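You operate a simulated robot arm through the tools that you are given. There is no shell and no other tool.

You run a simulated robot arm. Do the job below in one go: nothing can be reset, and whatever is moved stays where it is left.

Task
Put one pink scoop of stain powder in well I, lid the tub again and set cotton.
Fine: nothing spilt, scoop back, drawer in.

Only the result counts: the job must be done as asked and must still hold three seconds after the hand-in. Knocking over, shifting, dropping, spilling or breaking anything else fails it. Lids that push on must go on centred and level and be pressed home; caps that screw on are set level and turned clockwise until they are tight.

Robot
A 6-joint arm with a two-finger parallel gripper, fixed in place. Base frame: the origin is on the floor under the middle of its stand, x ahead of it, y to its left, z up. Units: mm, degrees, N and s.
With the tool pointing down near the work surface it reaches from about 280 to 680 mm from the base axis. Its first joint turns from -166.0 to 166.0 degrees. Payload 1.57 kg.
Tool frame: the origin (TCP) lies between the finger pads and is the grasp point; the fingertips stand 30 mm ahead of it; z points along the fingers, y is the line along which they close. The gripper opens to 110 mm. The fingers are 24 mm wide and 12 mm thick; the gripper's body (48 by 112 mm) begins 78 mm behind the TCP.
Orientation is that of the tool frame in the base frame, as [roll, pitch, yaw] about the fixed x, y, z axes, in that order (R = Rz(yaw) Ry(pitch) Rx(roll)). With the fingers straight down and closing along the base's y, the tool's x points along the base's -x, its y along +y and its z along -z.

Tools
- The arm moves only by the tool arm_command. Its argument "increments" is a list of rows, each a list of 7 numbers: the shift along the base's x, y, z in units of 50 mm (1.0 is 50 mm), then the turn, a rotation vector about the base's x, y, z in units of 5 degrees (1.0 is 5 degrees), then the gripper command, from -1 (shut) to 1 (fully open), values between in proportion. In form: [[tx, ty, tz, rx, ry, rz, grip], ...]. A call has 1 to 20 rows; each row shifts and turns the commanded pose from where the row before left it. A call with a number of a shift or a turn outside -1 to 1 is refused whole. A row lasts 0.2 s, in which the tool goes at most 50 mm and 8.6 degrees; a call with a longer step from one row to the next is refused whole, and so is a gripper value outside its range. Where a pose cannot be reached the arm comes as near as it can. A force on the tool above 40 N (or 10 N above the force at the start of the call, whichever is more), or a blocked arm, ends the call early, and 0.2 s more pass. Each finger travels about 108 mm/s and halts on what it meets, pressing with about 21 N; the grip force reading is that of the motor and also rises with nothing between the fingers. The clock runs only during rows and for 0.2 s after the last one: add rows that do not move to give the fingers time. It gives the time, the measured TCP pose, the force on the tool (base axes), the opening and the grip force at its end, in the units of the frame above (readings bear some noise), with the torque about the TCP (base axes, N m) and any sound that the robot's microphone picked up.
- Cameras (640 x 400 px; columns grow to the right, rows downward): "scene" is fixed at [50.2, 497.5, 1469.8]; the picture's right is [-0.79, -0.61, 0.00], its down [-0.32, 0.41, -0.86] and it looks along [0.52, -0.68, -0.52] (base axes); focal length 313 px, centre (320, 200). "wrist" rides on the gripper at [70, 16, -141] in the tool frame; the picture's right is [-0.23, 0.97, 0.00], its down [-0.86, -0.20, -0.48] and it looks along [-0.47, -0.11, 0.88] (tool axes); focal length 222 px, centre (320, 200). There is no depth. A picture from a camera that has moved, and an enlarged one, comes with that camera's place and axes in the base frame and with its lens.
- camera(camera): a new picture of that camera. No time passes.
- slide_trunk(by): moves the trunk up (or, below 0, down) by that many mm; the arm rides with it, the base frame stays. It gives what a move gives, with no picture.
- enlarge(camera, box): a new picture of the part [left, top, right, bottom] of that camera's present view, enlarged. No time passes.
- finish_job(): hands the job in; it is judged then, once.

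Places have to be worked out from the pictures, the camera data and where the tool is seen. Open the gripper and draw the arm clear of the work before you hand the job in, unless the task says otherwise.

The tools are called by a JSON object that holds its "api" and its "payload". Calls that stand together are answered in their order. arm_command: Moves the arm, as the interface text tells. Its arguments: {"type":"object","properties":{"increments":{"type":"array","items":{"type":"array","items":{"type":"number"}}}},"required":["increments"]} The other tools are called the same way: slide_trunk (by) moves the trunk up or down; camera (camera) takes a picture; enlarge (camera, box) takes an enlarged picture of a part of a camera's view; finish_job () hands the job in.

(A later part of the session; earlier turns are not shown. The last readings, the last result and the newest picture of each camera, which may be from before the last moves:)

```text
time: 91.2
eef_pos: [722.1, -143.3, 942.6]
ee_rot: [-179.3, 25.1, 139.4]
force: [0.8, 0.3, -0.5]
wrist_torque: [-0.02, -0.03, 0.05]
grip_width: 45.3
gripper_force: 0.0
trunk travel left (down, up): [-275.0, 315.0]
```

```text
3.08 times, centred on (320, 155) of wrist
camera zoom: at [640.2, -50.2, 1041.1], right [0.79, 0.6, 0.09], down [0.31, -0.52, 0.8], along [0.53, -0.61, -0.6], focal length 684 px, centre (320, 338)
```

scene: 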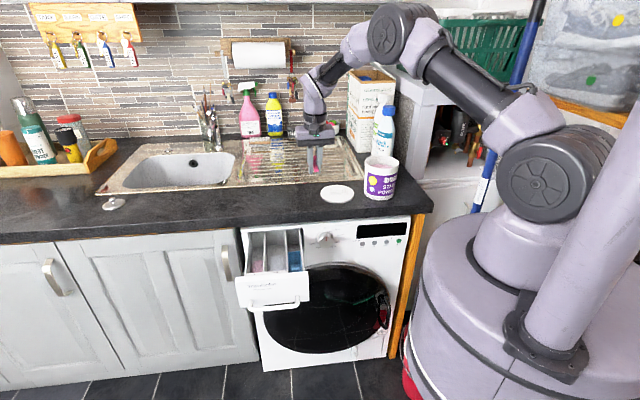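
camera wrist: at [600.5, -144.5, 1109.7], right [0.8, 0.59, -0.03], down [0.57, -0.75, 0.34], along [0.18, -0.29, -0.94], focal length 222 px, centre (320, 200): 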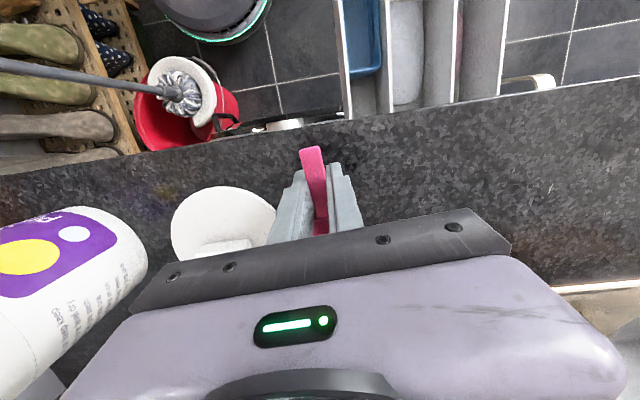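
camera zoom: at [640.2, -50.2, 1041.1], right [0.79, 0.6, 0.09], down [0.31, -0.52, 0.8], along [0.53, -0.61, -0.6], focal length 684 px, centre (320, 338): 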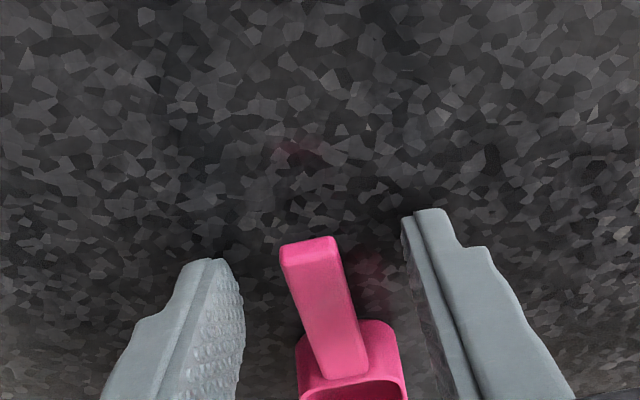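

The scoop is back where it was. I rise clear, return the tool to vertical, and move above the lid.

{"api": "arm_command", "payload": {"increments": [[0, 0, 0.4, 0, 0, 0, -0.18], [0, 0, 0.7, 0, 0, 0, -0.18], [-0.1, -0.1, 0.8, 0, 0, 0, -0.18], [-0.3, -0.3, 0.5, 0.651, 0.759, 0, -0.18], [-0.4, -0.45, 0, 0.651, 0.759, 0, 0], [-0.45, -0.5, 0, 0.651, 0.759, 0, 0.27], [-0.5, -0.55, 0, 0.651, 0.759, 0, 0.27], [-0.5, -0.55, 0, 0.651, 0.759, 0, 0.27], [-0.4, -0.4, 0, 0, 0, -0.88, 0.27], [-0.1, -0.1, 0, 0, 0, 0, 0.27], [0, 0, 0, 0, 0, 0, 0.27]]}}

{"api": "camera", "payload": {"camera": "wrist"}}

{"api": "camera", "payload": {"camera": "scene"}}

```text
time: 93.6
eef_pos: [582.6, -293.3, 1063.4]
ee_rot: [-179.4, 0.0, 135.1]
force: [-0.2, -0.5, 0.0]
wrist_torque: [0.0, -0.02, 0.0]
grip_width: 69.9
gripper_force: 0.0
trunk travel left (down, up): [-275.0, 315.0]
```

```text
taken
camera wrist: at [547.0, -230.7, 1203.2], right [0.85, 0.53, -0.01], down [0.47, -0.74, 0.48], along [0.25, -0.41, -0.88], focal length 222 px, centre (320, 200)
```

wrist: 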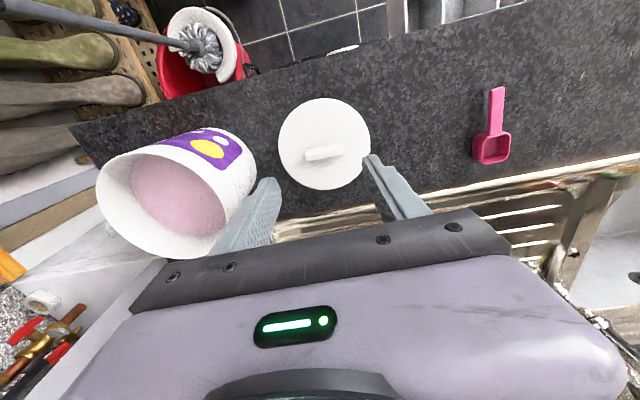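

```text
taken
```

scene: 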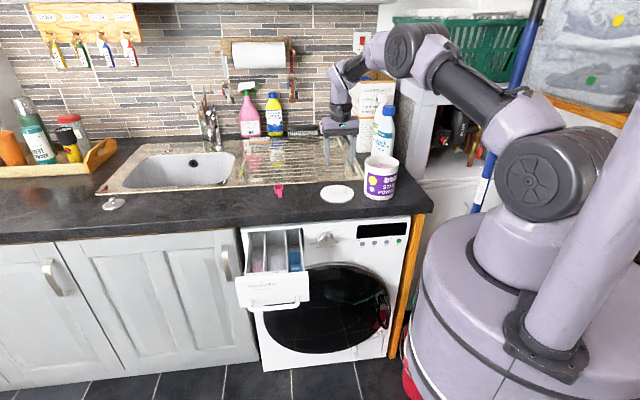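

{"api": "arm_command", "payload": {"increments": [[0.048, 0.036, -0.3, 0.085, -0.085, 0, 0.27], [0, 0, -0.5, 0, 0, 0, 0.27], [0, 0, -0.5, 0, 0, 0, 0.27], [0, 0, -0.3, 0, 0, 0, 0.27], [0, 0, 0, 0, 0, 0, 0.27]]}}

{"api": "enlarge", "payload": {"camera": "wrist", "box": [240, 80, 400, 240]}}

{"api": "enlarge", "payload": {"camera": "scene", "box": [310, 150, 374, 205]}}

```text
time: 94.8
eef_pos: [587.9, -290.7, 982.7]
ee_rot: [179.9, 0.0, 135.0]
force: [-0.9, 0.1, 0.5]
wrist_torque: [-0.03, -0.01, -0.01]
grip_width: 69.9
gripper_force: 0.1
trunk travel left (down, up): [-275.0, 315.0]
```

```text
2.50 times, centred on (320, 160) of wrist
camera zoom: at [550.1, -229.3, 1125.1], right [0.85, 0.53, 0.0], down [0.46, -0.75, 0.48], along [0.25, -0.41, -0.88], focal length 555 px, centre (320, 300)
```

zoom: 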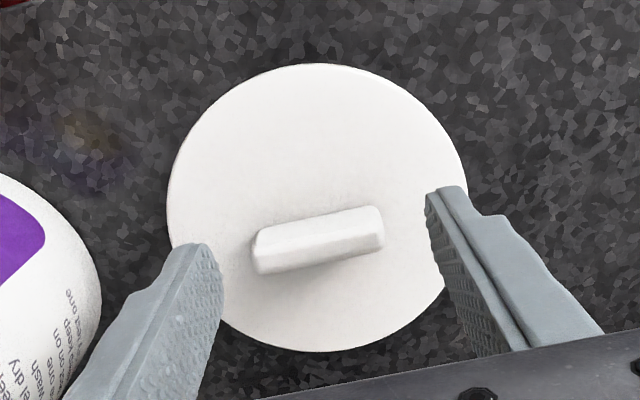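

```text
7.27 times, centred on (342, 178) of scene
camera zoom: at [50.2, 497.5, 1469.8], right [-0.79, -0.61, 0.0], down [-0.32, 0.41, -0.86], along [0.52, -0.68, -0.52], focal length 2276 px, centre (160, 364)
```

zoom: 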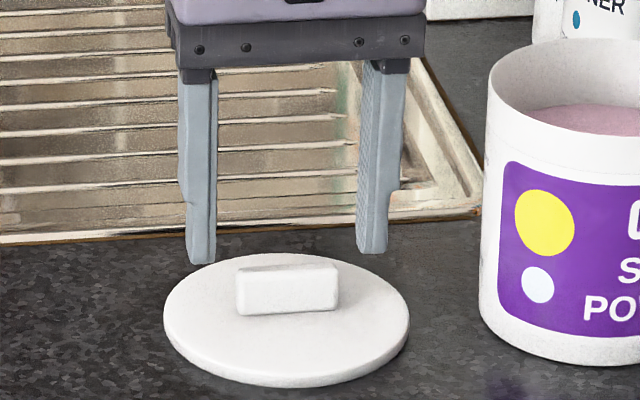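

The fingers straddle the bar evenly. I descend to the original grip height (z≈955.5) and close on the bar.

{"api": "arm_command", "payload": {"increments": [[-0.02, -0.03, -0.2, 0, 0, 0, 0.27], [0, 0, -0.25, 0, 0, 0, 0.27], [0, 0, -0.09, 0, 0, 0, 0.27], [0, 0, 0, 0, 0, 0, 0], [0, 0, 0, 0, 0, 0, -0.1], [0, 0, 0, 0, 0, 0, -1], [0, 0, 0, 0, 0, 0, -1], [0, 0, 0, 0, 0, 0, -1]]}}

{"api": "enlarge", "payload": {"camera": "scene", "box": [310, 150, 374, 205]}}

{"api": "enlarge", "payload": {"camera": "wrist", "box": [240, 80, 400, 240]}}

```text
time: 96.6
eef_pos: [585.7, -290.8, 956.4]
ee_rot: [180.0, 0.2, 135.0]
force: [0.0, 0.3, 0.1]
wrist_torque: [-0.01, 0.02, -0.04]
grip_width: 48.6
gripper_force: 20.8
trunk travel left (down, up): [-275.0, 315.0]
```

```text
7.27 times, centred on (342, 178) of scene
camera zoom: at [50.2, 497.5, 1469.8], right [-0.79, -0.61, 0.0], down [-0.32, 0.41, -0.86], along [0.52, -0.68, -0.52], focal length 2276 px, centre (160, 364)
```

zoom: 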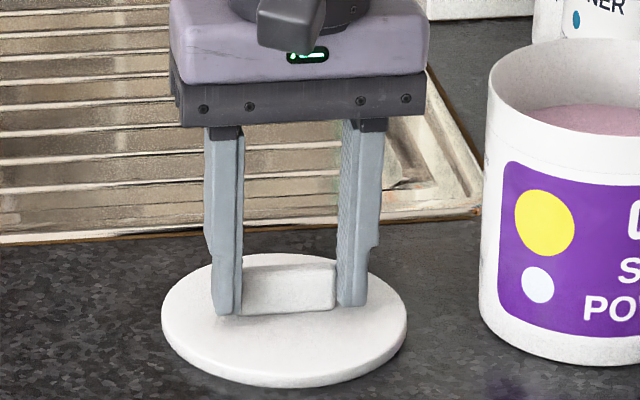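

```text
2.50 times, centred on (320, 160) of wrist
camera zoom: at [547.7, -229.4, 1097.3], right [0.85, 0.53, 0.0], down [0.46, -0.75, 0.48], along [0.25, -0.41, -0.88], focal length 555 px, centre (320, 300)
```

zoom: 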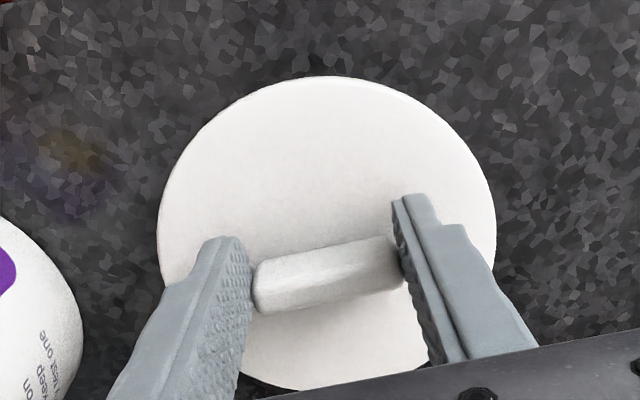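

The lid is gripped exactly as before (same picture). I lift it and carry it above the tub to TCP ≈[475,-393], stopping ~20 mm above seating.

{"api": "arm_command", "payload": {"increments": [[0, 0, 0.2, 0, 0, 0, -1], [0, 0, 0.6, 0, 0, 0, -1], [0, 0, 0.9, 0, 0, 0, -1], [0, 0, 0.9, 0, 0, 0, -1], [0, 0, 0.9, 0, 0, 0, -1], [-0.2, -0.18, 0.8, 0, 0, 0, -1], [-0.5, -0.46, 0, 0, 0, 0, -1], [-0.6, -0.55, 0, 0, 0, 0, -1], [-0.6, -0.55, 0, 0, 0, 0, -1], [-0.316, -0.304, 0, 0, 0, 0, -1], [0, 0, -0.5, 0, 0, 0, -1], [0, 0, -0.7, 0, 0, 0, -1], [0, 0, -0.22, 0, 0, 0, -1], [0, 0, 0, 0, 0, 0, -1]]}}

{"api": "enlarge", "payload": {"camera": "scene", "box": [350, 120, 414, 180]}}

{"api": "enlarge", "payload": {"camera": "wrist", "box": [240, 80, 400, 240]}}

```text
time: 99.6
eef_pos: [474.2, -393.1, 1099.4]
ee_rot: [179.9, 0.0, 135.0]
force: [-0.5, 0.6, -0.4]
wrist_torque: [-0.03, -0.02, 0.01]
grip_width: 48.5
gripper_force: 20.8
trunk travel left (down, up): [-275.0, 315.0]
```

```text
6.67 times, centred on (382, 150) of scene
camera zoom: at [50.2, 497.5, 1469.8], right [-0.79, -0.61, 0.0], down [-0.32, 0.41, -0.86], along [0.52, -0.68, -0.52], focal length 2086 px, centre (-93, 533)
```

zoom: 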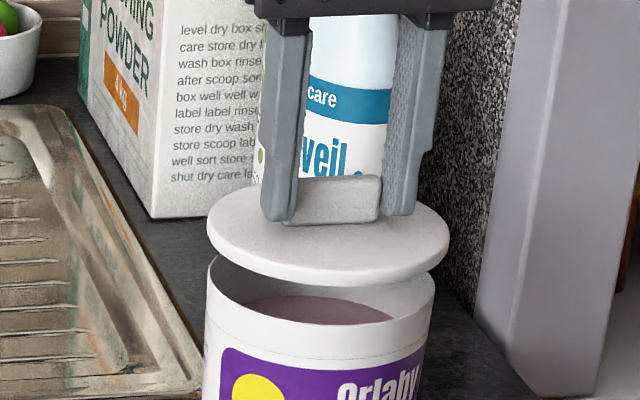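

```text
2.50 times, centred on (320, 160) of wrist
camera zoom: at [436.3, -331.7, 1241.2], right [0.85, 0.53, 0.0], down [0.46, -0.75, 0.48], along [0.25, -0.41, -0.88], focal length 555 px, centre (320, 300)
```

zoom: 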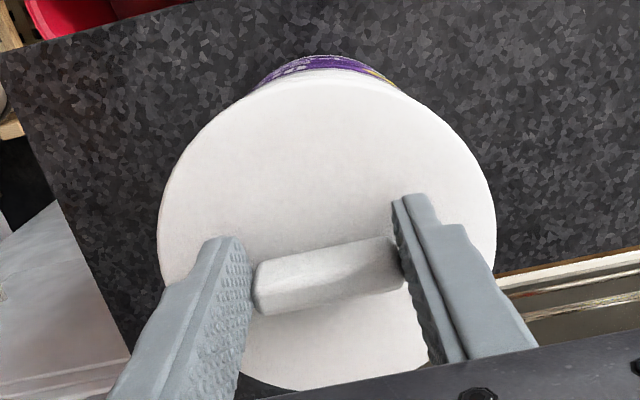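

{"api": "enlarge", "payload": {"camera": "scene", "box": [360, 145, 376, 175]}}

{"api": "enlarge", "payload": {"camera": "scene", "box": [390, 145, 406, 175]}}

```text
13.33 times, centred on (368, 160) of scene
camera zoom: at [50.2, 497.5, 1469.8], right [-0.79, -0.61, 0.0], down [-0.32, 0.41, -0.86], along [0.52, -0.68, -0.52], focal length 4172 px, centre (-320, 733)
```

zoom: 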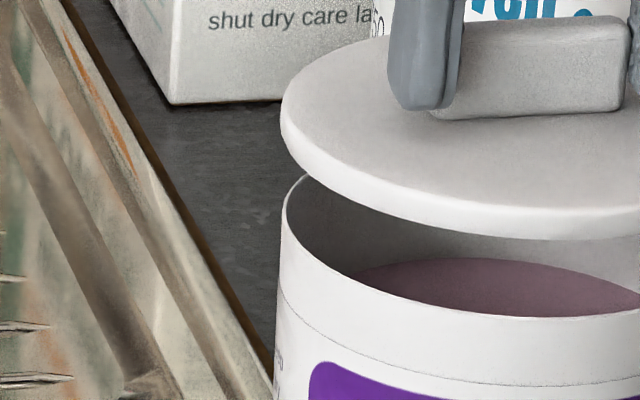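

```text
13.33 times, centred on (398, 160) of scene
camera zoom: at [50.2, 497.5, 1469.8], right [-0.79, -0.61, 0.0], down [-0.32, 0.41, -0.86], along [0.52, -0.68, -0.52], focal length 4172 px, centre (-720, 733)
```

zoom: 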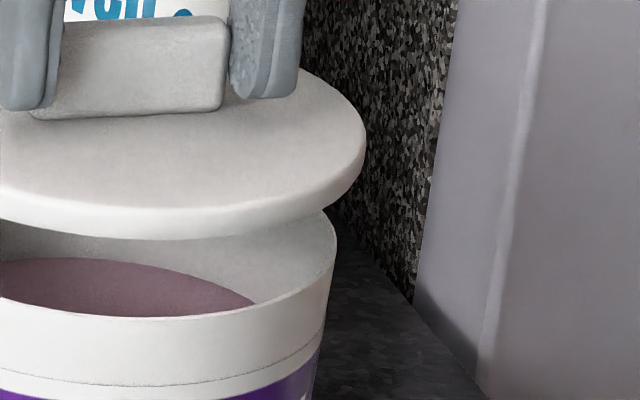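

Measured edge positions say the lid needs ≈1.2 mm more along +c; in n it matches the original seating. I correct that and lower slowly, watching force and picture.

{"api": "arm_command", "payload": {"increments": [[0.017, 0.017, 0, 0, 0, 0, -1], [0, 0, -0.08, 0, 0, 0, -1], [0, 0, -0.08, 0, 0, 0, -1], [0, 0, 0, 0, 0, 0, -1]]}}

{"api": "enlarge", "payload": {"camera": "scene", "box": [360, 145, 376, 175]}}

{"api": "enlarge", "payload": {"camera": "scene", "box": [390, 145, 406, 175]}}

```text
time: 100.6
eef_pos: [474.6, -392.8, 1092.0]
ee_rot: [-180.0, 0.1, 134.9]
force: [-0.7, -0.3, -0.1]
wrist_torque: [0.0, -0.01, -0.02]
grip_width: 48.5
gripper_force: 20.9
trunk travel left (down, up): [-275.0, 315.0]
```

```text
13.33 times, centred on (368, 160) of scene
camera zoom: at [50.2, 497.5, 1469.8], right [-0.79, -0.61, 0.0], down [-0.32, 0.41, -0.86], along [0.52, -0.68, -0.52], focal length 4172 px, centre (-320, 733)
```

zoom: 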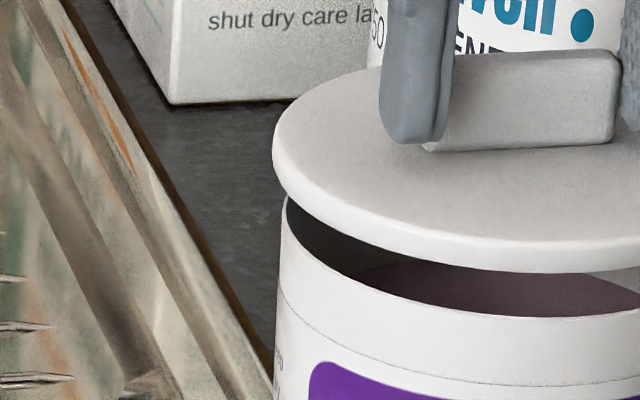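

```text
13.33 times, centred on (398, 160) of scene
camera zoom: at [50.2, 497.5, 1469.8], right [-0.79, -0.61, 0.0], down [-0.32, 0.41, -0.86], along [0.52, -0.68, -0.52], focal length 4172 px, centre (-720, 733)
```

zoom: 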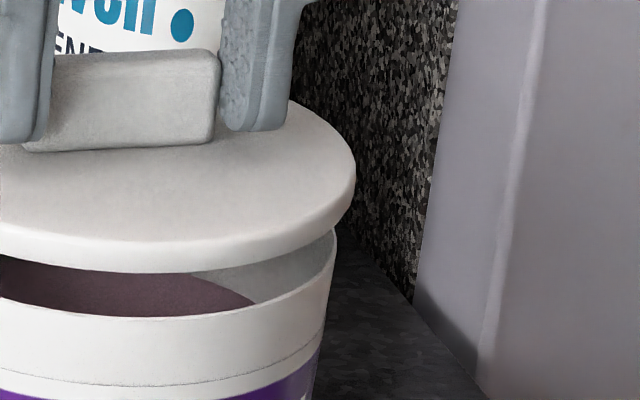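

The lid is concentric within about half a millimetre now. I keep lowering in small steps until contact.

{"api": "arm_command", "payload": {"increments": [[0, 0, -0.06, 0, 0, 0, -1], [0, 0, -0.06, 0, 0, 0, -1], [0, 0, 0, 0, 0, 0, -1]]}}

{"api": "arm_command", "payload": {"increments": [[0, 0, -0.04, 0, 0, 0, -1], [0, 0, 0, 0, 0, 0, -1]]}}

{"api": "enlarge", "payload": {"camera": "scene", "box": [360, 145, 376, 175]}}

{"api": "enlarge", "payload": {"camera": "scene", "box": [390, 145, 406, 175]}}

```text
time: 101.4
eef_pos: [475.8, -393.3, 1086.0]
ee_rot: [-180.0, 0.1, 135.1]
force: [0.2, -0.3, -0.8]
wrist_torque: [-0.02, 0.02, 0.01]
grip_width: 48.6
gripper_force: 21.5
trunk travel left (down, up): [-275.0, 315.0]
```

```text
time: 102.0
eef_pos: [475.2, -392.1, 1084.5]
ee_rot: [-179.9, 0.1, 135.0]
force: [0.2, 0.2, -0.9]
wrist_torque: [-0.02, 0.04, 0.05]
grip_width: 48.8
gripper_force: 20.7
trunk travel left (down, up): [-275.0, 315.0]
```

```text
13.33 times, centred on (368, 160) of scene
camera zoom: at [50.2, 497.5, 1469.8], right [-0.79, -0.61, 0.0], down [-0.32, 0.41, -0.86], along [0.52, -0.68, -0.52], focal length 4172 px, centre (-320, 733)
```

zoom: 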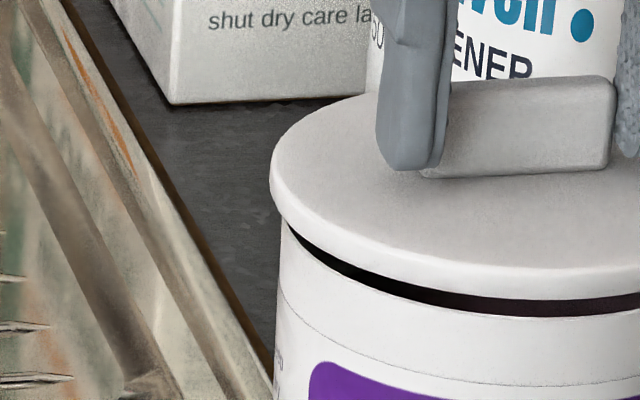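

```text
13.33 times, centred on (398, 160) of scene
camera zoom: at [50.2, 497.5, 1469.8], right [-0.79, -0.61, 0.0], down [-0.32, 0.41, -0.86], along [0.52, -0.68, -0.52], focal length 4172 px, centre (-720, 733)
```

zoom: 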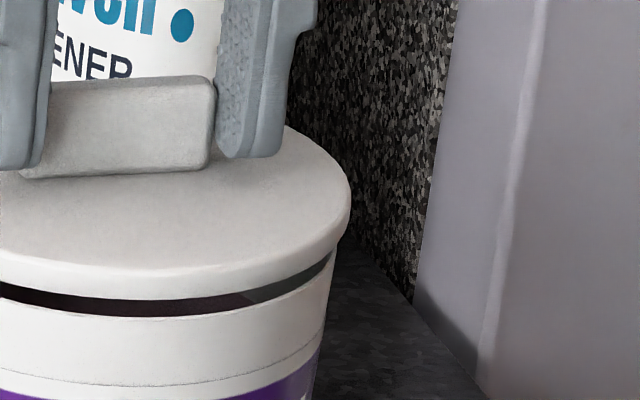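

Slight overshoot in c (0.6 mm); I nudge back and go on lowering step by step, reading force and torque.

{"api": "arm_command", "payload": {"increments": [[-0.008, -0.008, -0.02, 0, 0, 0, -1], [0, 0, 0, 0, 0, 0, -1]]}}

{"api": "arm_command", "payload": {"increments": [[0, 0, -0.02, 0, 0, 0, -1], [0, 0, 0, 0, 0, 0, -1]]}}

{"api": "arm_command", "payload": {"increments": [[0, 0, -0.02, 0, 0, 0, -1], [0, 0, 0, 0, 0, 0, -1]]}}

{"api": "arm_command", "payload": {"increments": [[0, 0, -0.02, 0, 0, 0, -1], [0, 0, 0, 0, 0, 0, -1]]}}

{"api": "enlarge", "payload": {"camera": "scene", "box": [358, 140, 406, 180]}}

```text
time: 102.6
eef_pos: [475.2, -393.7, 1082.1]
ee_rot: [-180.0, 0.2, 135.0]
force: [-0.2, -0.9, -0.5]
wrist_torque: [0.0, -0.01, 0.01]
grip_width: 48.7
gripper_force: 20.9
trunk travel left (down, up): [-275.0, 315.0]
```

```text
time: 103.2
eef_pos: [475.1, -394.3, 1080.8]
ee_rot: [-180.0, 0.1, 134.9]
force: [0.2, -0.1, -0.5]
wrist_torque: [0.0, 0.01, 0.01]
grip_width: 48.6
gripper_force: 21.1
trunk travel left (down, up): [-275.0, 315.0]
```

```text
time: 103.8
eef_pos: [475.8, -393.8, 1081.8]
ee_rot: [-179.9, 0.1, 135.0]
force: [0.6, -0.5, -0.8]
wrist_torque: [-0.02, 0.0, -0.04]
grip_width: 48.6
gripper_force: 21.1
trunk travel left (down, up): [-275.0, 315.0]
```

```text
time: 104.4
eef_pos: [474.4, -393.6, 1079.9]
ee_rot: [-180.0, 0.1, 135.0]
force: [-0.4, -0.8, -0.9]
wrist_torque: [0.01, 0.01, -0.04]
grip_width: 48.7
gripper_force: 21.3
trunk travel left (down, up): [-275.0, 315.0]
```

```text
10.00 times, centred on (382, 160) of scene
camera zoom: at [50.2, 497.5, 1469.8], right [-0.79, -0.61, 0.0], down [-0.32, 0.41, -0.86], along [0.52, -0.68, -0.52], focal length 3129 px, centre (-300, 600)
```

zoom: 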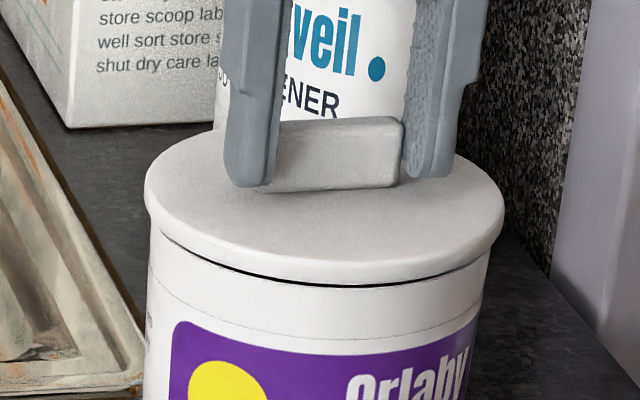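

Gap is down to ~3–4 mm with no contact yet. I continue in 1 mm steps.

{"api": "arm_command", "payload": {"increments": [[0, 0, -0.02, 0, 0, 0, -1], [0, 0, 0, 0, 0, 0, -1]]}}

{"api": "arm_command", "payload": {"increments": [[0, 0, -0.02, 0, 0, 0, -1], [0, 0, 0, 0, 0, 0, -1]]}}

{"api": "enlarge", "payload": {"camera": "scene", "box": [358, 140, 406, 180]}}

```text
time: 105.0
eef_pos: [474.5, -395.1, 1078.8]
ee_rot: [-179.9, 0.1, 135.1]
force: [0.4, 0.4, -0.4]
wrist_torque: [0.02, 0.0, -0.03]
grip_width: 48.7
gripper_force: 21.0
trunk travel left (down, up): [-275.0, 315.0]
```

```text
time: 105.6
eef_pos: [474.4, -393.5, 1078.8]
ee_rot: [-180.0, 0.0, 135.1]
force: [-0.3, -0.2, -0.2]
wrist_torque: [-0.05, 0.01, 0.01]
grip_width: 48.8
gripper_force: 20.8
trunk travel left (down, up): [-275.0, 315.0]
```

```text
10.00 times, centred on (382, 160) of scene
camera zoom: at [50.2, 497.5, 1469.8], right [-0.79, -0.61, 0.0], down [-0.32, 0.41, -0.86], along [0.52, -0.68, -0.52], focal length 3129 px, centre (-300, 600)
```

zoom: 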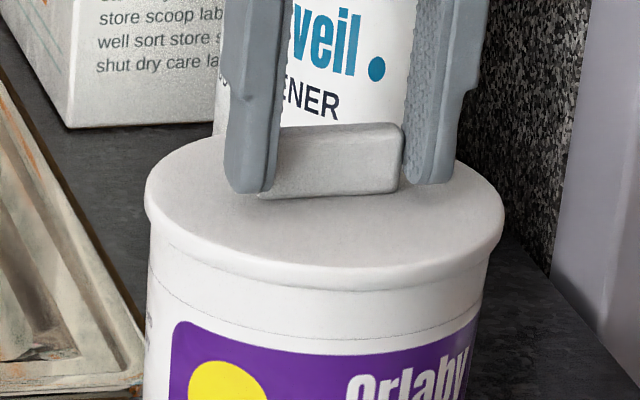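

Visually the lid is now down on the rim and level. I press in small increments, watching the force.

{"api": "arm_command", "payload": {"increments": [[0, 0, -0.02, 0, 0, 0, -1], [0, 0, 0, 0, 0, 0, -1]]}}

{"api": "arm_command", "payload": {"increments": [[0, 0, -0.02, 0, 0, 0, -1], [0, 0, 0, 0, 0, 0, -1]]}}

{"api": "enlarge", "payload": {"camera": "scene", "box": [358, 140, 406, 180]}}

```text
time: 106.2
eef_pos: [474.8, -392.8, 1078.6]
ee_rot: [-180.0, 0.1, 135.0]
force: [-1.0, 3.9, 12.3]
wrist_torque: [0.06, -0.11, 0.01]
grip_width: 48.7
gripper_force: 21.0
trunk travel left (down, up): [-275.0, 315.0]
heard: snap
```

```text
time: 106.8
eef_pos: [473.5, -392.2, 1076.5]
ee_rot: [179.9, 0.3, 135.1]
force: [6.8, 2.2, 23.7]
wrist_torque: [-0.04, -0.38, 0.04]
grip_width: 48.8
gripper_force: 21.2
trunk travel left (down, up): [-275.0, 315.0]
```

```text
10.00 times, centred on (382, 160) of scene
camera zoom: at [50.2, 497.5, 1469.8], right [-0.79, -0.61, 0.0], down [-0.32, 0.41, -0.86], along [0.52, -0.68, -0.52], focal length 3129 px, centre (-300, 600)
```

zoom: 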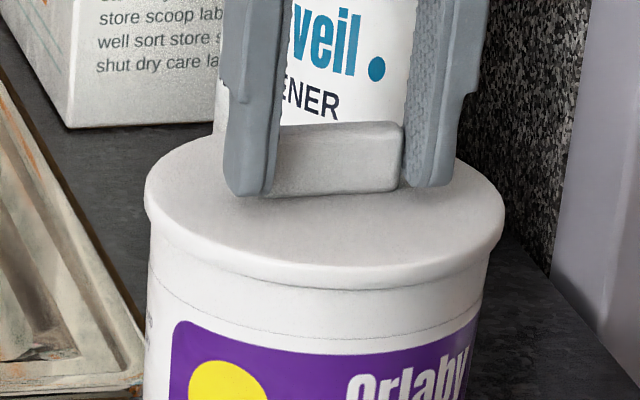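

Snap heard — the lid is home, with 24 N pressing. I relax the preload a little before opening the fingers.

{"api": "arm_command", "payload": {"increments": [[0, 0, 0.016, 0, 0, 0, -1], [0, 0, 0, 0, 0, 0, -1]]}}

```text
time: 107.4
eef_pos: [474.6, -391.6, 1077.2]
ee_rot: [-180.0, 0.2, 135.0]
force: [5.4, 2.8, 20.8]
wrist_torque: [-0.1, -0.35, 0.04]
grip_width: 48.7
gripper_force: 20.9
trunk travel left (down, up): [-275.0, 315.0]
```

{"api": "arm_command", "payload": {"increments": [[0, 0, 0.03, 0, 0, 0, -1], [0, 0, 0, 0, 0, 0, -1]]}}

```text
time: 108.0
eef_pos: [474.8, -393.2, 1076.5]
ee_rot: [180.0, 0.0, 134.9]
force: [3.7, -1.7, 7.4]
wrist_torque: [-0.26, -0.2, -0.02]
grip_width: 48.9
gripper_force: 20.9
trunk travel left (down, up): [-275.0, 315.0]
```

Preload is down to 7 N. I open the fingers and look at the lid.

{"api": "arm_command", "payload": {"increments": [[0, 0, 0.008, 0, 0, 0, -0.08], [0, 0, 0, 0, 0, 0, 0], [0, 0, 0, 0, 0, 0, 0.27], [0, 0, 0, 0, 0, 0, 0.27], [0, 0, 0.3, 0, 0, 0, 0.27], [0, 0, 0.5, 0, 0, 0, 0.27], [0, 0, 0, 0, 0, 0, 0.27]]}}

{"api": "enlarge", "payload": {"camera": "scene", "box": [358, 140, 406, 180]}}

{"api": "enlarge", "payload": {"camera": "scene", "box": [340, 140, 420, 206]}}

{"api": "enlarge", "payload": {"camera": "wrist", "box": [240, 80, 400, 240]}}

```text
time: 109.6
eef_pos: [475.3, -394.4, 1119.0]
ee_rot: [179.9, 0.1, 135.1]
force: [-1.0, -0.1, -0.2]
wrist_torque: [-0.01, -0.01, 0.0]
grip_width: 69.8
gripper_force: 0.1
trunk travel left (down, up): [-275.0, 315.0]
```

```text
10.00 times, centred on (382, 160) of scene
camera zoom: at [50.2, 497.5, 1469.8], right [-0.79, -0.61, 0.0], down [-0.32, 0.41, -0.86], along [0.52, -0.68, -0.52], focal length 3129 px, centre (-300, 600)
```

zoom: 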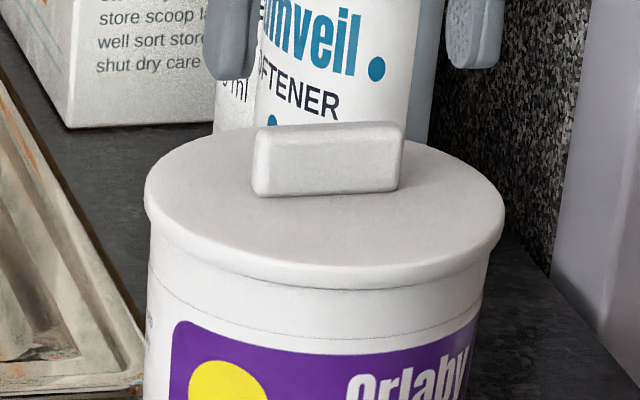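

```text
6.06 times, centred on (380, 173) of scene
camera zoom: at [50.2, 497.5, 1469.8], right [-0.79, -0.61, 0.0], down [-0.32, 0.41, -0.86], along [0.52, -0.68, -0.52], focal length 1896 px, centre (-44, 364)
```

zoom: 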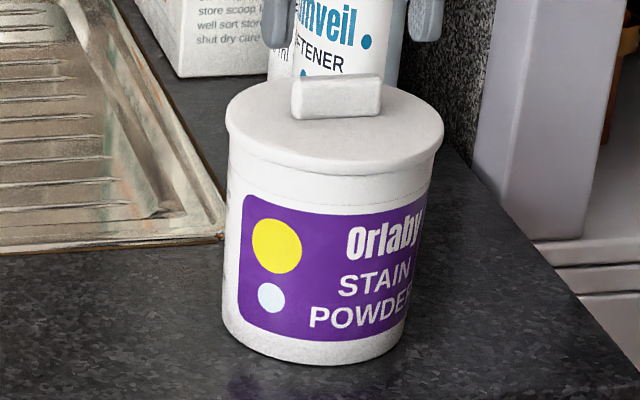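

```text
2.50 times, centred on (320, 160) of wrist
camera zoom: at [437.6, -333.1, 1259.4], right [0.85, 0.53, 0.0], down [0.46, -0.75, 0.48], along [0.25, -0.41, -0.88], focal length 555 px, centre (320, 300)
```

zoom: 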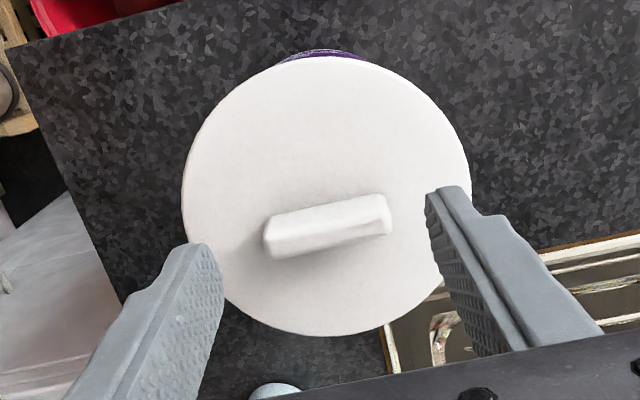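

The lid sits exactly as in the first picture, tub unmoved. For certainty I close the fingers, centre them over the bar at ≈[480.6,-397] and press straight down once.

{"api": "arm_command", "payload": {"increments": [[0.106, -0.052, 0, 0, 0, 0, -0.4], [0, 0, 0, 0, 0, 0, -1], [0, 0, 0, 0, 0, 0, -1], [0, 0, -0.25, 0, 0, 0, -1], [0, 0, -0.2, 0, 0, 0, -1], [0, 0, 0, 0, 0, 0, -1]]}}

{"api": "arm_command", "payload": {"increments": [[0, 0, -0.06, 0, 0, 0, -1], [0, 0, 0, 0, 0, 0, -1]]}}

{"api": "enlarge", "payload": {"camera": "scene", "box": [358, 130, 406, 170]}}

```text
time: 111.0
eef_pos: [480.1, -396.1, 1096.1]
ee_rot: [179.9, 0.1, 134.9]
force: [-0.5, -0.1, -0.1]
wrist_torque: [-0.01, -0.02, 0.0]
grip_width: 0.0
gripper_force: 21.0
trunk travel left (down, up): [-275.0, 315.0]
```

```text
time: 111.6
eef_pos: [482.0, -396.4, 1094.5]
ee_rot: [-180.0, 0.2, 135.0]
force: [-0.3, -1.6, 13.0]
wrist_torque: [-0.05, 0.0, 0.0]
grip_width: 0.0
gripper_force: 21.1
trunk travel left (down, up): [-275.0, 315.0]
```

```text
10.00 times, centred on (382, 150) of scene
camera zoom: at [50.2, 497.5, 1469.8], right [-0.79, -0.61, 0.0], down [-0.32, 0.41, -0.86], along [0.52, -0.68, -0.52], focal length 3129 px, centre (-300, 700)
```

zoom: 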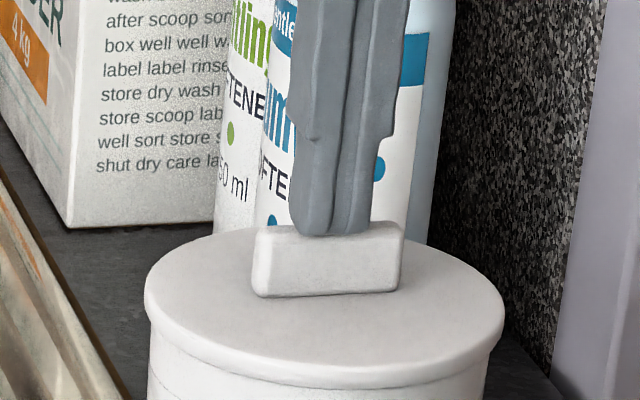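

Centred contact with 13 N. I press a bit further (toward ~30 N) and then rise.

{"api": "arm_command", "payload": {"increments": [[0, 0, -0.025, 0, 0, 0, -1], [0, 0, 0, 0, 0, 0, -1]]}}

{"api": "arm_command", "payload": {"increments": [[0, 0, 0.1, 0, 0, 0, -1], [0, 0, 0.4, 0, 0, 0, -1], [0, 0, 0.8, 0, 0, 0, -1], [0, 0, 0.8, 0, 0, 0, -1], [0, 0, 0, 0, 0, 0, -1]]}}

{"api": "enlarge", "payload": {"camera": "scene", "box": [340, 140, 420, 206]}}

```text
time: 112.2
eef_pos: [481.1, -396.0, 1095.4]
ee_rot: [-180.0, 0.5, 135.1]
force: [7.4, -7.8, 35.2]
wrist_torque: [-0.25, -0.24, 0.01]
grip_width: 0.1
gripper_force: 20.7
trunk travel left (down, up): [-275.0, 315.0]
```

```text
time: 113.4
eef_pos: [482.5, -394.7, 1197.5]
ee_rot: [180.0, 0.1, 135.1]
force: [0.7, -0.5, -0.1]
wrist_torque: [-0.04, 0.01, 0.0]
grip_width: 0.0
gripper_force: 21.3
trunk travel left (down, up): [-275.0, 315.0]
```

```text
6.06 times, centred on (380, 173) of scene
camera zoom: at [50.2, 497.5, 1469.8], right [-0.79, -0.61, 0.0], down [-0.32, 0.41, -0.86], along [0.52, -0.68, -0.52], focal length 1896 px, centre (-44, 364)
```

zoom: 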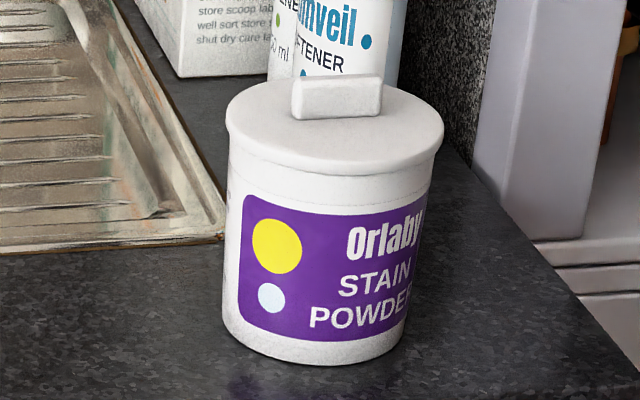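

The lid held at 35 N with no further movement. Next, the drawer: I move in front of the machine at height first, tool still pointing down.

{"api": "arm_command", "payload": {"increments": [[-0.1, 0.4, 0, 0, 0, 0, -1], [-0.104, 0.758, -0.079, 0, 0, 0, -1], [-0.104, 0.758, -0.079, 0, 0, 0, -1], [-0.104, 0.758, -0.079, 0, 0, 0, -1], [-0.104, 0.758, -0.079, 0, 0, 0, -1], [-0.104, 0.758, -0.079, 0, 0, 0, -1], [-0.104, 0.758, -0.079, 0, 0, 0, -1], [-0.104, 0.758, -0.079, 0, 0, 0, -1], [-0.104, 0.758, -0.079, 0, 0, 0, -1], [-0.104, 0.758, -0.079, 0, 0, 0, -1], [-0.104, 0.758, -0.079, 0, 0, 0, -1], [-0.104, 0.758, -0.079, 0, 0, 0, -1], [-0.1, 0.4, 0, 0, 0, 0, -1], [0, 0, 0, 0, 0, 0, -1]]}}

{"api": "camera", "payload": {"camera": "scene"}}

{"api": "camera", "payload": {"camera": "wrist"}}

```text
time: 116.4
eef_pos: [414.1, 61.9, 1153.6]
ee_rot: [-180.0, 0.1, 135.0]
force: [0.1, -0.2, 0.6]
wrist_torque: [-0.01, -0.01, 0.0]
grip_width: 0.2
gripper_force: 21.4
trunk travel left (down, up): [-275.0, 315.0]
```

```text
taken
```

scene: 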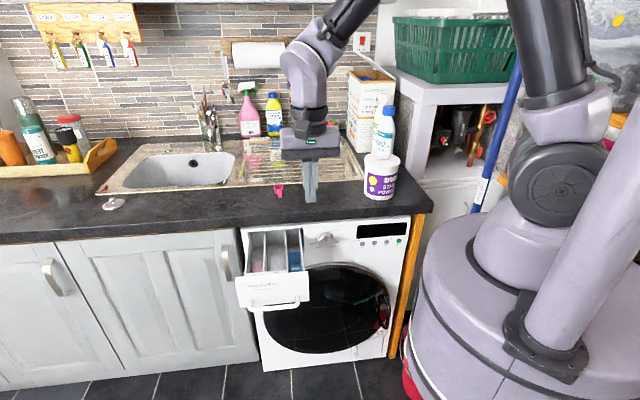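

```text
taken
camera wrist: at [377.1, 123.7, 1293.8], right [0.85, 0.53, 0.0], down [0.46, -0.75, 0.48], along [0.25, -0.41, -0.88], focal length 222 px, centre (320, 200)
```

wrist: 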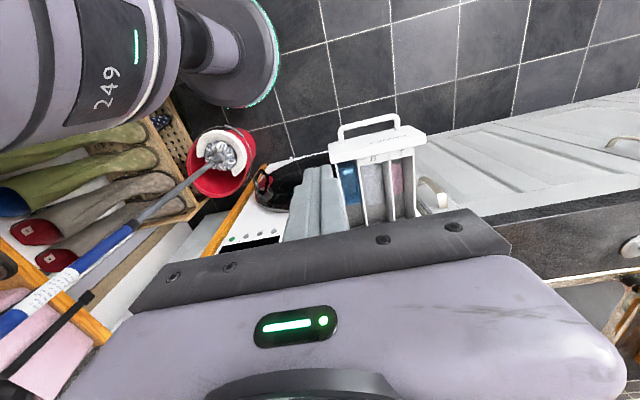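

{"api": "enlarge", "payload": {"camera": "wrist", "box": [300, 100, 460, 220]}}

```text
3.33 times, centred on (380, 160) of wrist
camera zoom: at [377.1, 123.7, 1293.8], right [0.85, 0.53, 0.0], down [0.46, -0.75, 0.48], along [0.25, -0.41, -0.88], focal length 740 px, centre (120, 333)
```

zoom: 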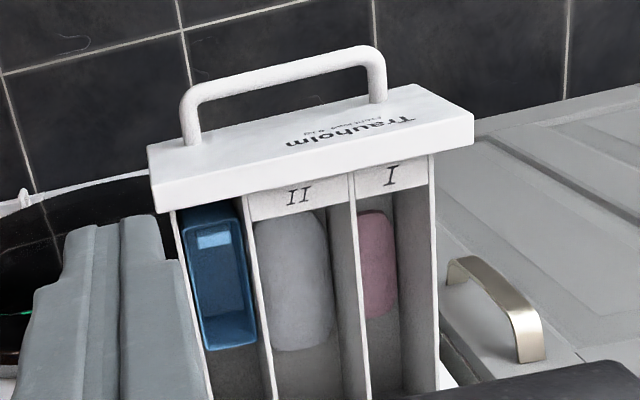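

The powder sits wholly in well I; the drawer front is at n≈317, centre c≈443. I tilt the tool to horizontal (pointing along +n) in front of the drawer, staying clear of it.

{"api": "arm_command", "payload": {"increments": [[0, 0, 0, 0, 0, -0.18, -1], [0.079, 0.082, -0.17, -0.718, -0.696, 0, -1], [0.079, 0.082, -0.17, -0.718, -0.696, 0, -1], [0.079, 0.082, -0.17, -0.718, -0.696, 0, -1], [0.079, 0.082, -0.17, -0.718, -0.696, 0, -1], [0.079, 0.082, -0.17, -0.718, -0.696, 0, -1], [0.079, 0.082, -0.17, -0.718, -0.696, 0, -1], [0.079, 0.082, -0.17, -0.718, -0.696, 0, -1], [0.079, 0.082, -0.17, -0.718, -0.696, 0, -1], [0.079, 0.082, -0.17, -0.718, -0.696, 0, -1], [0.079, 0.082, -0.17, -0.718, -0.696, 0, -1], [0.079, 0.082, -0.17, -0.718, -0.696, 0, -1], [0.079, 0.082, -0.17, -0.718, -0.696, 0, -1], [0.079, 0.082, -0.17, -0.718, -0.696, 0, -1], [0.079, 0.082, -0.17, -0.718, -0.696, 0, -1], [0.079, 0.082, -0.17, -0.718, -0.696, 0, -1], [0.079, 0.082, -0.17, -0.718, -0.696, 0, -1], [0.079, 0.082, -0.17, -0.718, -0.696, 0, -1], [0.079, 0.082, -0.17, -0.718, -0.696, 0, -1], [0, 0, 0, 0, 0, 0, -1]]}}

{"api": "camera", "payload": {"camera": "scene"}}

{"api": "camera", "payload": {"camera": "wrist"}}

```text
time: 120.6
eef_pos: [485.9, 135.0, 999.8]
ee_rot: [-5.4, 89.7, -51.3]
force: [-0.1, -0.9, 0.3]
wrist_torque: [0.0, 0.03, 0.0]
grip_width: 0.0
gripper_force: 21.1
trunk travel left (down, up): [-275.0, 315.0]
```

```text
taken
```

scene: 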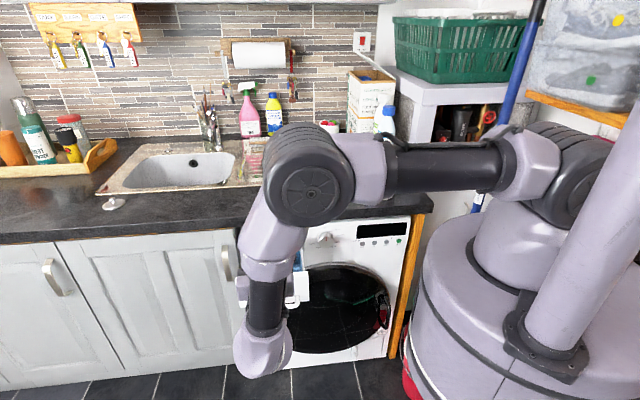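

```text
taken
camera wrist: at [398.8, 248.3, 930.2], right [0.7, 0.68, 0.23], down [-0.48, 0.21, 0.85], along [0.53, -0.7, 0.47], focal length 222 px, centre (320, 200)
```

wrist: 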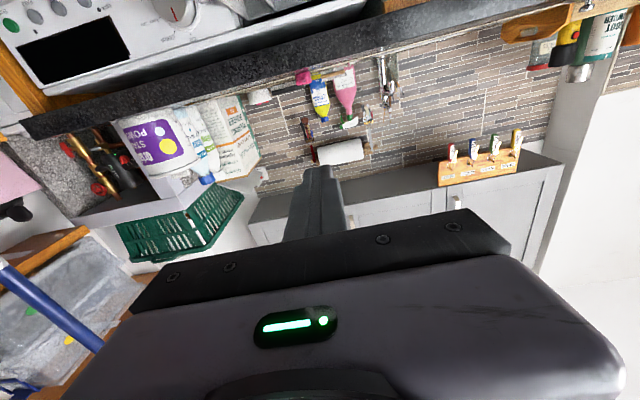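

The tool is horizontal along n. I lower to z≈822, facing the upper part of the drawer front.

{"api": "arm_command", "payload": {"increments": [[0, 0, -0.5, 0, 0, 0, -1], [0, 0, -0.7, 0, 0, 0, -1], [0, 0, -0.7, 0, 0, 0, -1], [0, 0, -0.7, 0, 0, 0, -1], [0, 0, -0.6, 0, 0, 0, -1], [0, 0, -0.36, 0, 0, 0, -1], [0, 0, 0, 0, 0, 0, -1]]}}

{"api": "camera", "payload": {"camera": "scene"}}

{"api": "camera", "payload": {"camera": "wrist"}}

```text
time: 122.2
eef_pos: [485.4, 137.0, 820.9]
ee_rot: [-15.1, 89.9, -61.1]
force: [0.2, -0.3, 0.3]
wrist_torque: [0.0, 0.0, -0.01]
grip_width: 0.1
gripper_force: 20.8
trunk travel left (down, up): [-275.0, 315.0]
```

```text
taken
```

scene: 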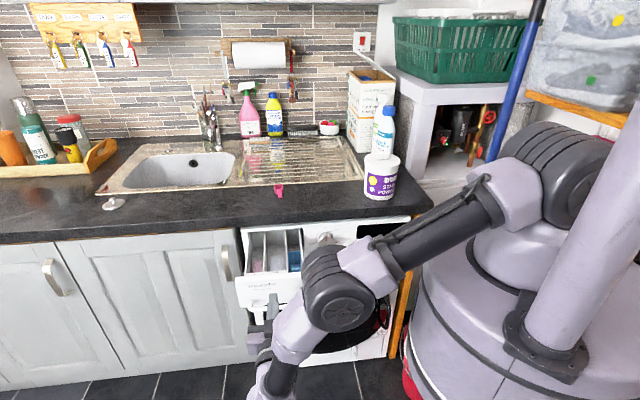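

```text
taken
camera wrist: at [399.3, 249.2, 751.4], right [0.7, 0.68, 0.23], down [-0.48, 0.21, 0.85], along [0.53, -0.71, 0.47], focal length 222 px, centre (320, 200)
```

wrist: 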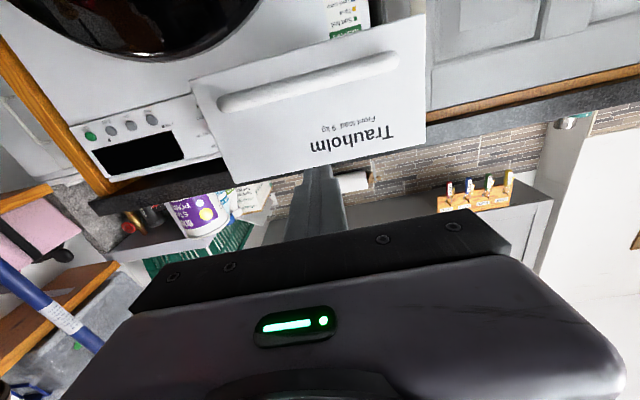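

The drawer's top edge is at z≈831 and its handle at z≈755. I lower to z≈805 and advance to touch the drawer front.

{"api": "arm_command", "payload": {"increments": [[0, 0, -0.32, 0, 0, 0, -1], [0.278, -0.287, 0, 0, 0, 0, -1], [0.278, -0.287, 0, 0, 0, 0, -1], [0.1, -0.103, 0, 0, 0, 0, -1], [0, 0, 0, 0, 0, 0, -1]]}}

{"api": "camera", "payload": {"camera": "wrist"}}

{"api": "enlarge", "payload": {"camera": "scene", "box": [220, 210, 400, 330]}}

```text
time: 123.4
eef_pos: [519.6, 100.4, 805.5]
ee_rot: [-16.6, 89.8, -62.5]
force: [-0.5, 1.5, -1.3]
wrist_torque: [0.01, 0.04, 0.05]
grip_width: 0.0
gripper_force: 21.3
trunk travel left (down, up): [-275.0, 315.0]
```

```text
taken
camera wrist: at [432.9, 213.2, 736.4], right [0.7, 0.68, 0.23], down [-0.48, 0.21, 0.85], along [0.53, -0.7, 0.47], focal length 222 px, centre (320, 200)
```

wrist: 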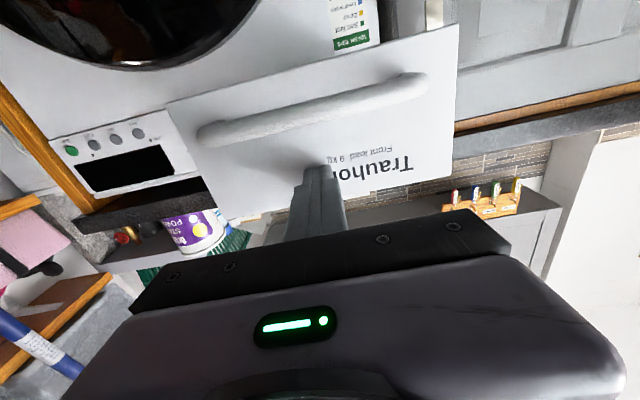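

```text
3.33 times, centred on (310, 270) of scene
camera zoom: at [50.2, 497.5, 1469.8], right [-0.79, -0.61, 0.0], down [-0.32, 0.41, -0.86], along [0.52, -0.68, -0.52], focal length 1043 px, centre (353, -33)
```

zoom: 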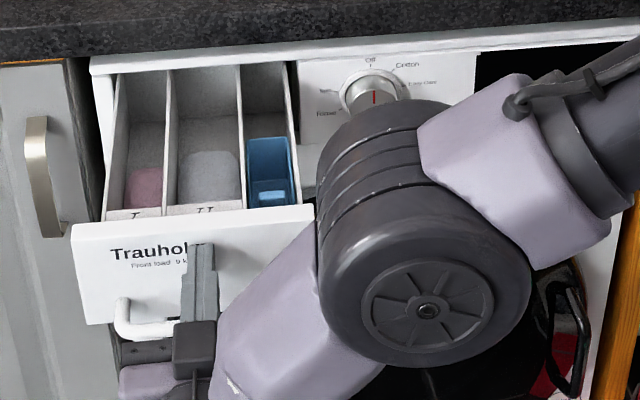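

The closed fingertips are at the drawer front, mid-panel. I push the drawer in along +n steadily.

{"api": "arm_command", "payload": {"increments": [[0.1, -0.103, 0, 0, 0, 0, -1], [0.174, -0.18, 0, 0, 0, 0, -1], [0.174, -0.18, 0, 0, 0, 0, -1], [0.174, -0.18, 0, 0, 0, 0, -1], [0.174, -0.18, 0, 0, 0, 0, -1], [0.174, -0.18, 0, 0, 0, 0, -1], [0.174, -0.18, 0, 0, 0, 0, -1], [0.174, -0.18, 0, 0, 0, 0, -1], [0.174, -0.18, 0, 0, 0, 0, -1], [0.174, -0.18, 0, 0, 0, 0, -1], [0, 0, 0, 0, 0, 0, -1]]}}

{"api": "enlarge", "payload": {"camera": "scene", "box": [220, 210, 400, 330]}}

{"api": "camera", "payload": {"camera": "wrist"}}

```text
time: 125.8
eef_pos: [599.6, 12.3, 811.2]
ee_rot: [-30.0, 89.9, -75.9]
force: [-0.2, -0.2, -0.3]
wrist_torque: [-0.02, -0.02, 0.04]
grip_width: 0.0
gripper_force: 21.3
out of reach, approached as far as the arm can: row 9
trunk travel left (down, up): [-275.0, 315.0]
```

```text
3.33 times, centred on (310, 270) of scene
camera zoom: at [50.2, 497.5, 1469.8], right [-0.79, -0.61, 0.0], down [-0.32, 0.41, -0.86], along [0.52, -0.68, -0.52], focal length 1043 px, centre (353, -33)
```

zoom: 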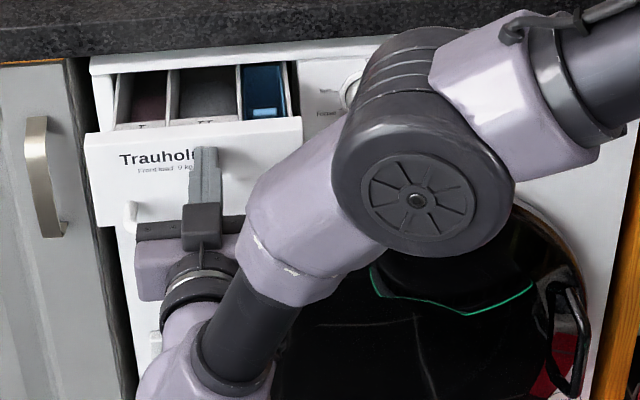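

```text
taken
camera wrist: at [513.0, 125.8, 740.5], right [0.7, 0.68, 0.23], down [-0.48, 0.2, 0.86], along [0.53, -0.71, 0.47], focal length 222 px, centre (320, 200)
```

wrist: 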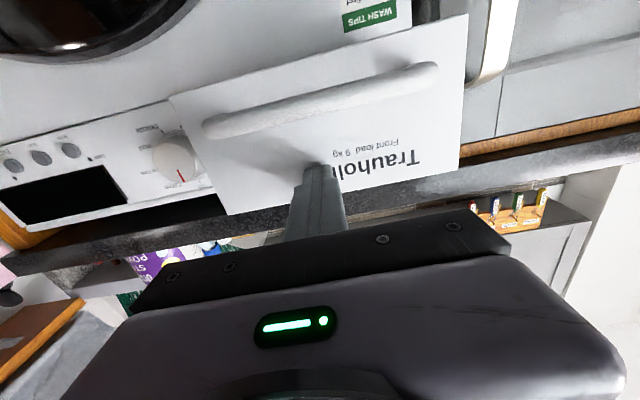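

The drawer is about half in (tip at n≈438), but the arm hit its reach limit at this trunk height. I back off 100 mm, rise 150 mm, and then lower the trunk by 150 mm.

{"api": "arm_command", "payload": {"increments": [[-0.2, 0.207, 0, 0, 0, 0, -1], [-0.4, 0.413, 0, 0, 0, 0, -1], [-0.4, 0.413, 0, 0, 0, 0, -1], [-0.4, 0.413, 0.3, 0, 0, 0, -1], [0, 0, 0.7, 0, 0, 0, -1], [0, 0, 0.8, 0, 0, 0, -1], [0, 0, 0.8, 0, 0, 0, -1], [0, 0, 0.4, 0, 0, 0, -1], [0, 0, 0, 0, 0, 0, -1]]}}

{"api": "slide_trunk", "payload": {"by": -150}}

{"api": "camera", "payload": {"camera": "scene"}}

{"api": "camera", "payload": {"camera": "wrist"}}

```text
time: 127.8
eef_pos: [531.3, 87.3, 959.6]
ee_rot: [-16.3, 89.9, -62.2]
force: [-0.3, -0.1, 0.5]
wrist_torque: [0.01, 0.0, -0.01]
grip_width: 0.0
gripper_force: 21.1
trunk travel left (down, up): [-275.0, 315.0]
```

```text
time: 129.6
eef_pos: [530.9, 89.0, 810.6]
ee_rot: [-9.3, 89.9, -55.1]
force: [0.1, 0.4, 0.6]
wrist_torque: [-0.02, 0.01, 0.03]
grip_width: 0.0
gripper_force: 20.6
trunk travel left (down, up): [-125.0, 465.0]
```

```text
taken
```

scene: 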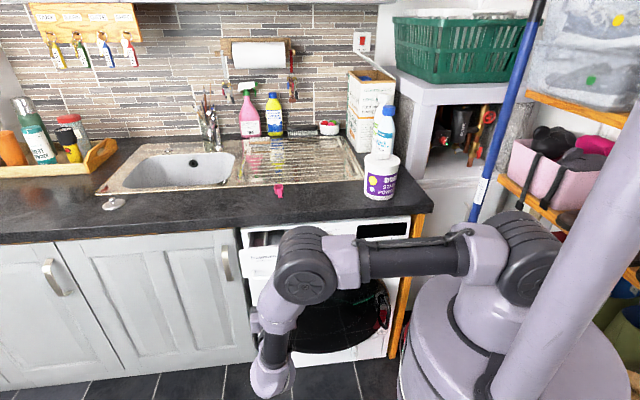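

```text
taken
camera wrist: at [444.8, 200.8, 739.8], right [0.7, 0.68, 0.23], down [-0.48, 0.21, 0.85], along [0.53, -0.71, 0.47], focal length 222 px, centre (320, 200)
```

wrist: 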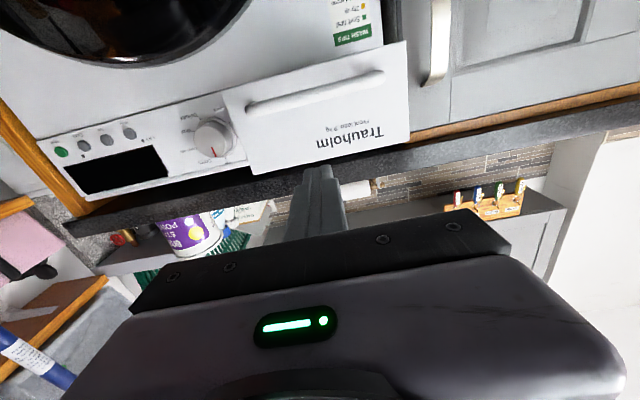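

Trunk lowered; the drawer is seen half-closed. I return to the panel and continue pushing gently.

{"api": "arm_command", "payload": {"increments": [[0.2, -0.207, -0.09, 0, 0, 0, -1], [0.35, -0.361, 0, 0, 0, 0, -1], [0.35, -0.361, 0, 0, 0, 0, -1], [0.35, -0.361, 0, 0, 0, 0, -1], [0.14, -0.144, 0, 0, 0, 0, -1], [0.14, -0.144, 0, 0, 0, 0, -1], [0.14, -0.144, 0, 0, 0, 0, -1], [0.14, -0.144, 0, 0, 0, 0, -1], [0.14, -0.144, 0, 0, 0, 0, -1], [0.14, -0.144, 0, 0, 0, 0, -1], [0.14, -0.144, 0, 0, 0, 0, -1], [0, 0, 0, 0, 0, 0, -1]]}}

{"api": "camera", "payload": {"camera": "wrist"}}

{"api": "enlarge", "payload": {"camera": "scene", "box": [220, 210, 400, 330]}}

```text
time: 132.2
eef_pos: [642.9, -27.6, 807.5]
ee_rot: [-10.0, 89.9, -55.7]
force: [-0.4, 1.0, 0.9]
wrist_torque: [0.02, 0.02, 0.03]
grip_width: 0.1
gripper_force: 20.5
trunk travel left (down, up): [-125.0, 465.0]
```

```text
taken
camera wrist: at [556.3, 85.6, 736.8], right [0.7, 0.68, 0.23], down [-0.48, 0.21, 0.85], along [0.53, -0.7, 0.47], focal length 222 px, centre (320, 200)
```

wrist: 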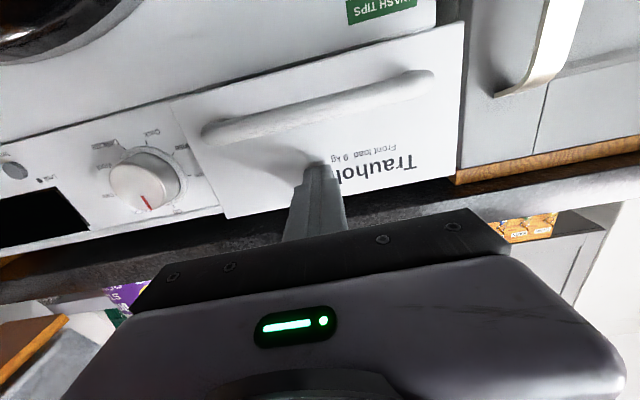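

```text
3.33 times, centred on (310, 270) of scene
camera zoom: at [50.2, 497.5, 1469.8], right [-0.79, -0.61, 0.0], down [-0.32, 0.41, -0.86], along [0.52, -0.68, -0.52], focal length 1043 px, centre (353, -33)
```

zoom: 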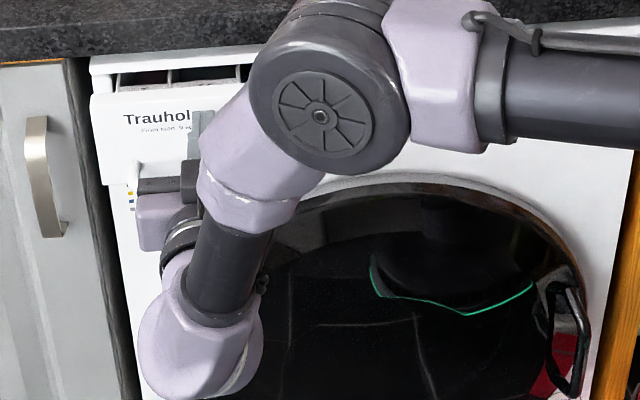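

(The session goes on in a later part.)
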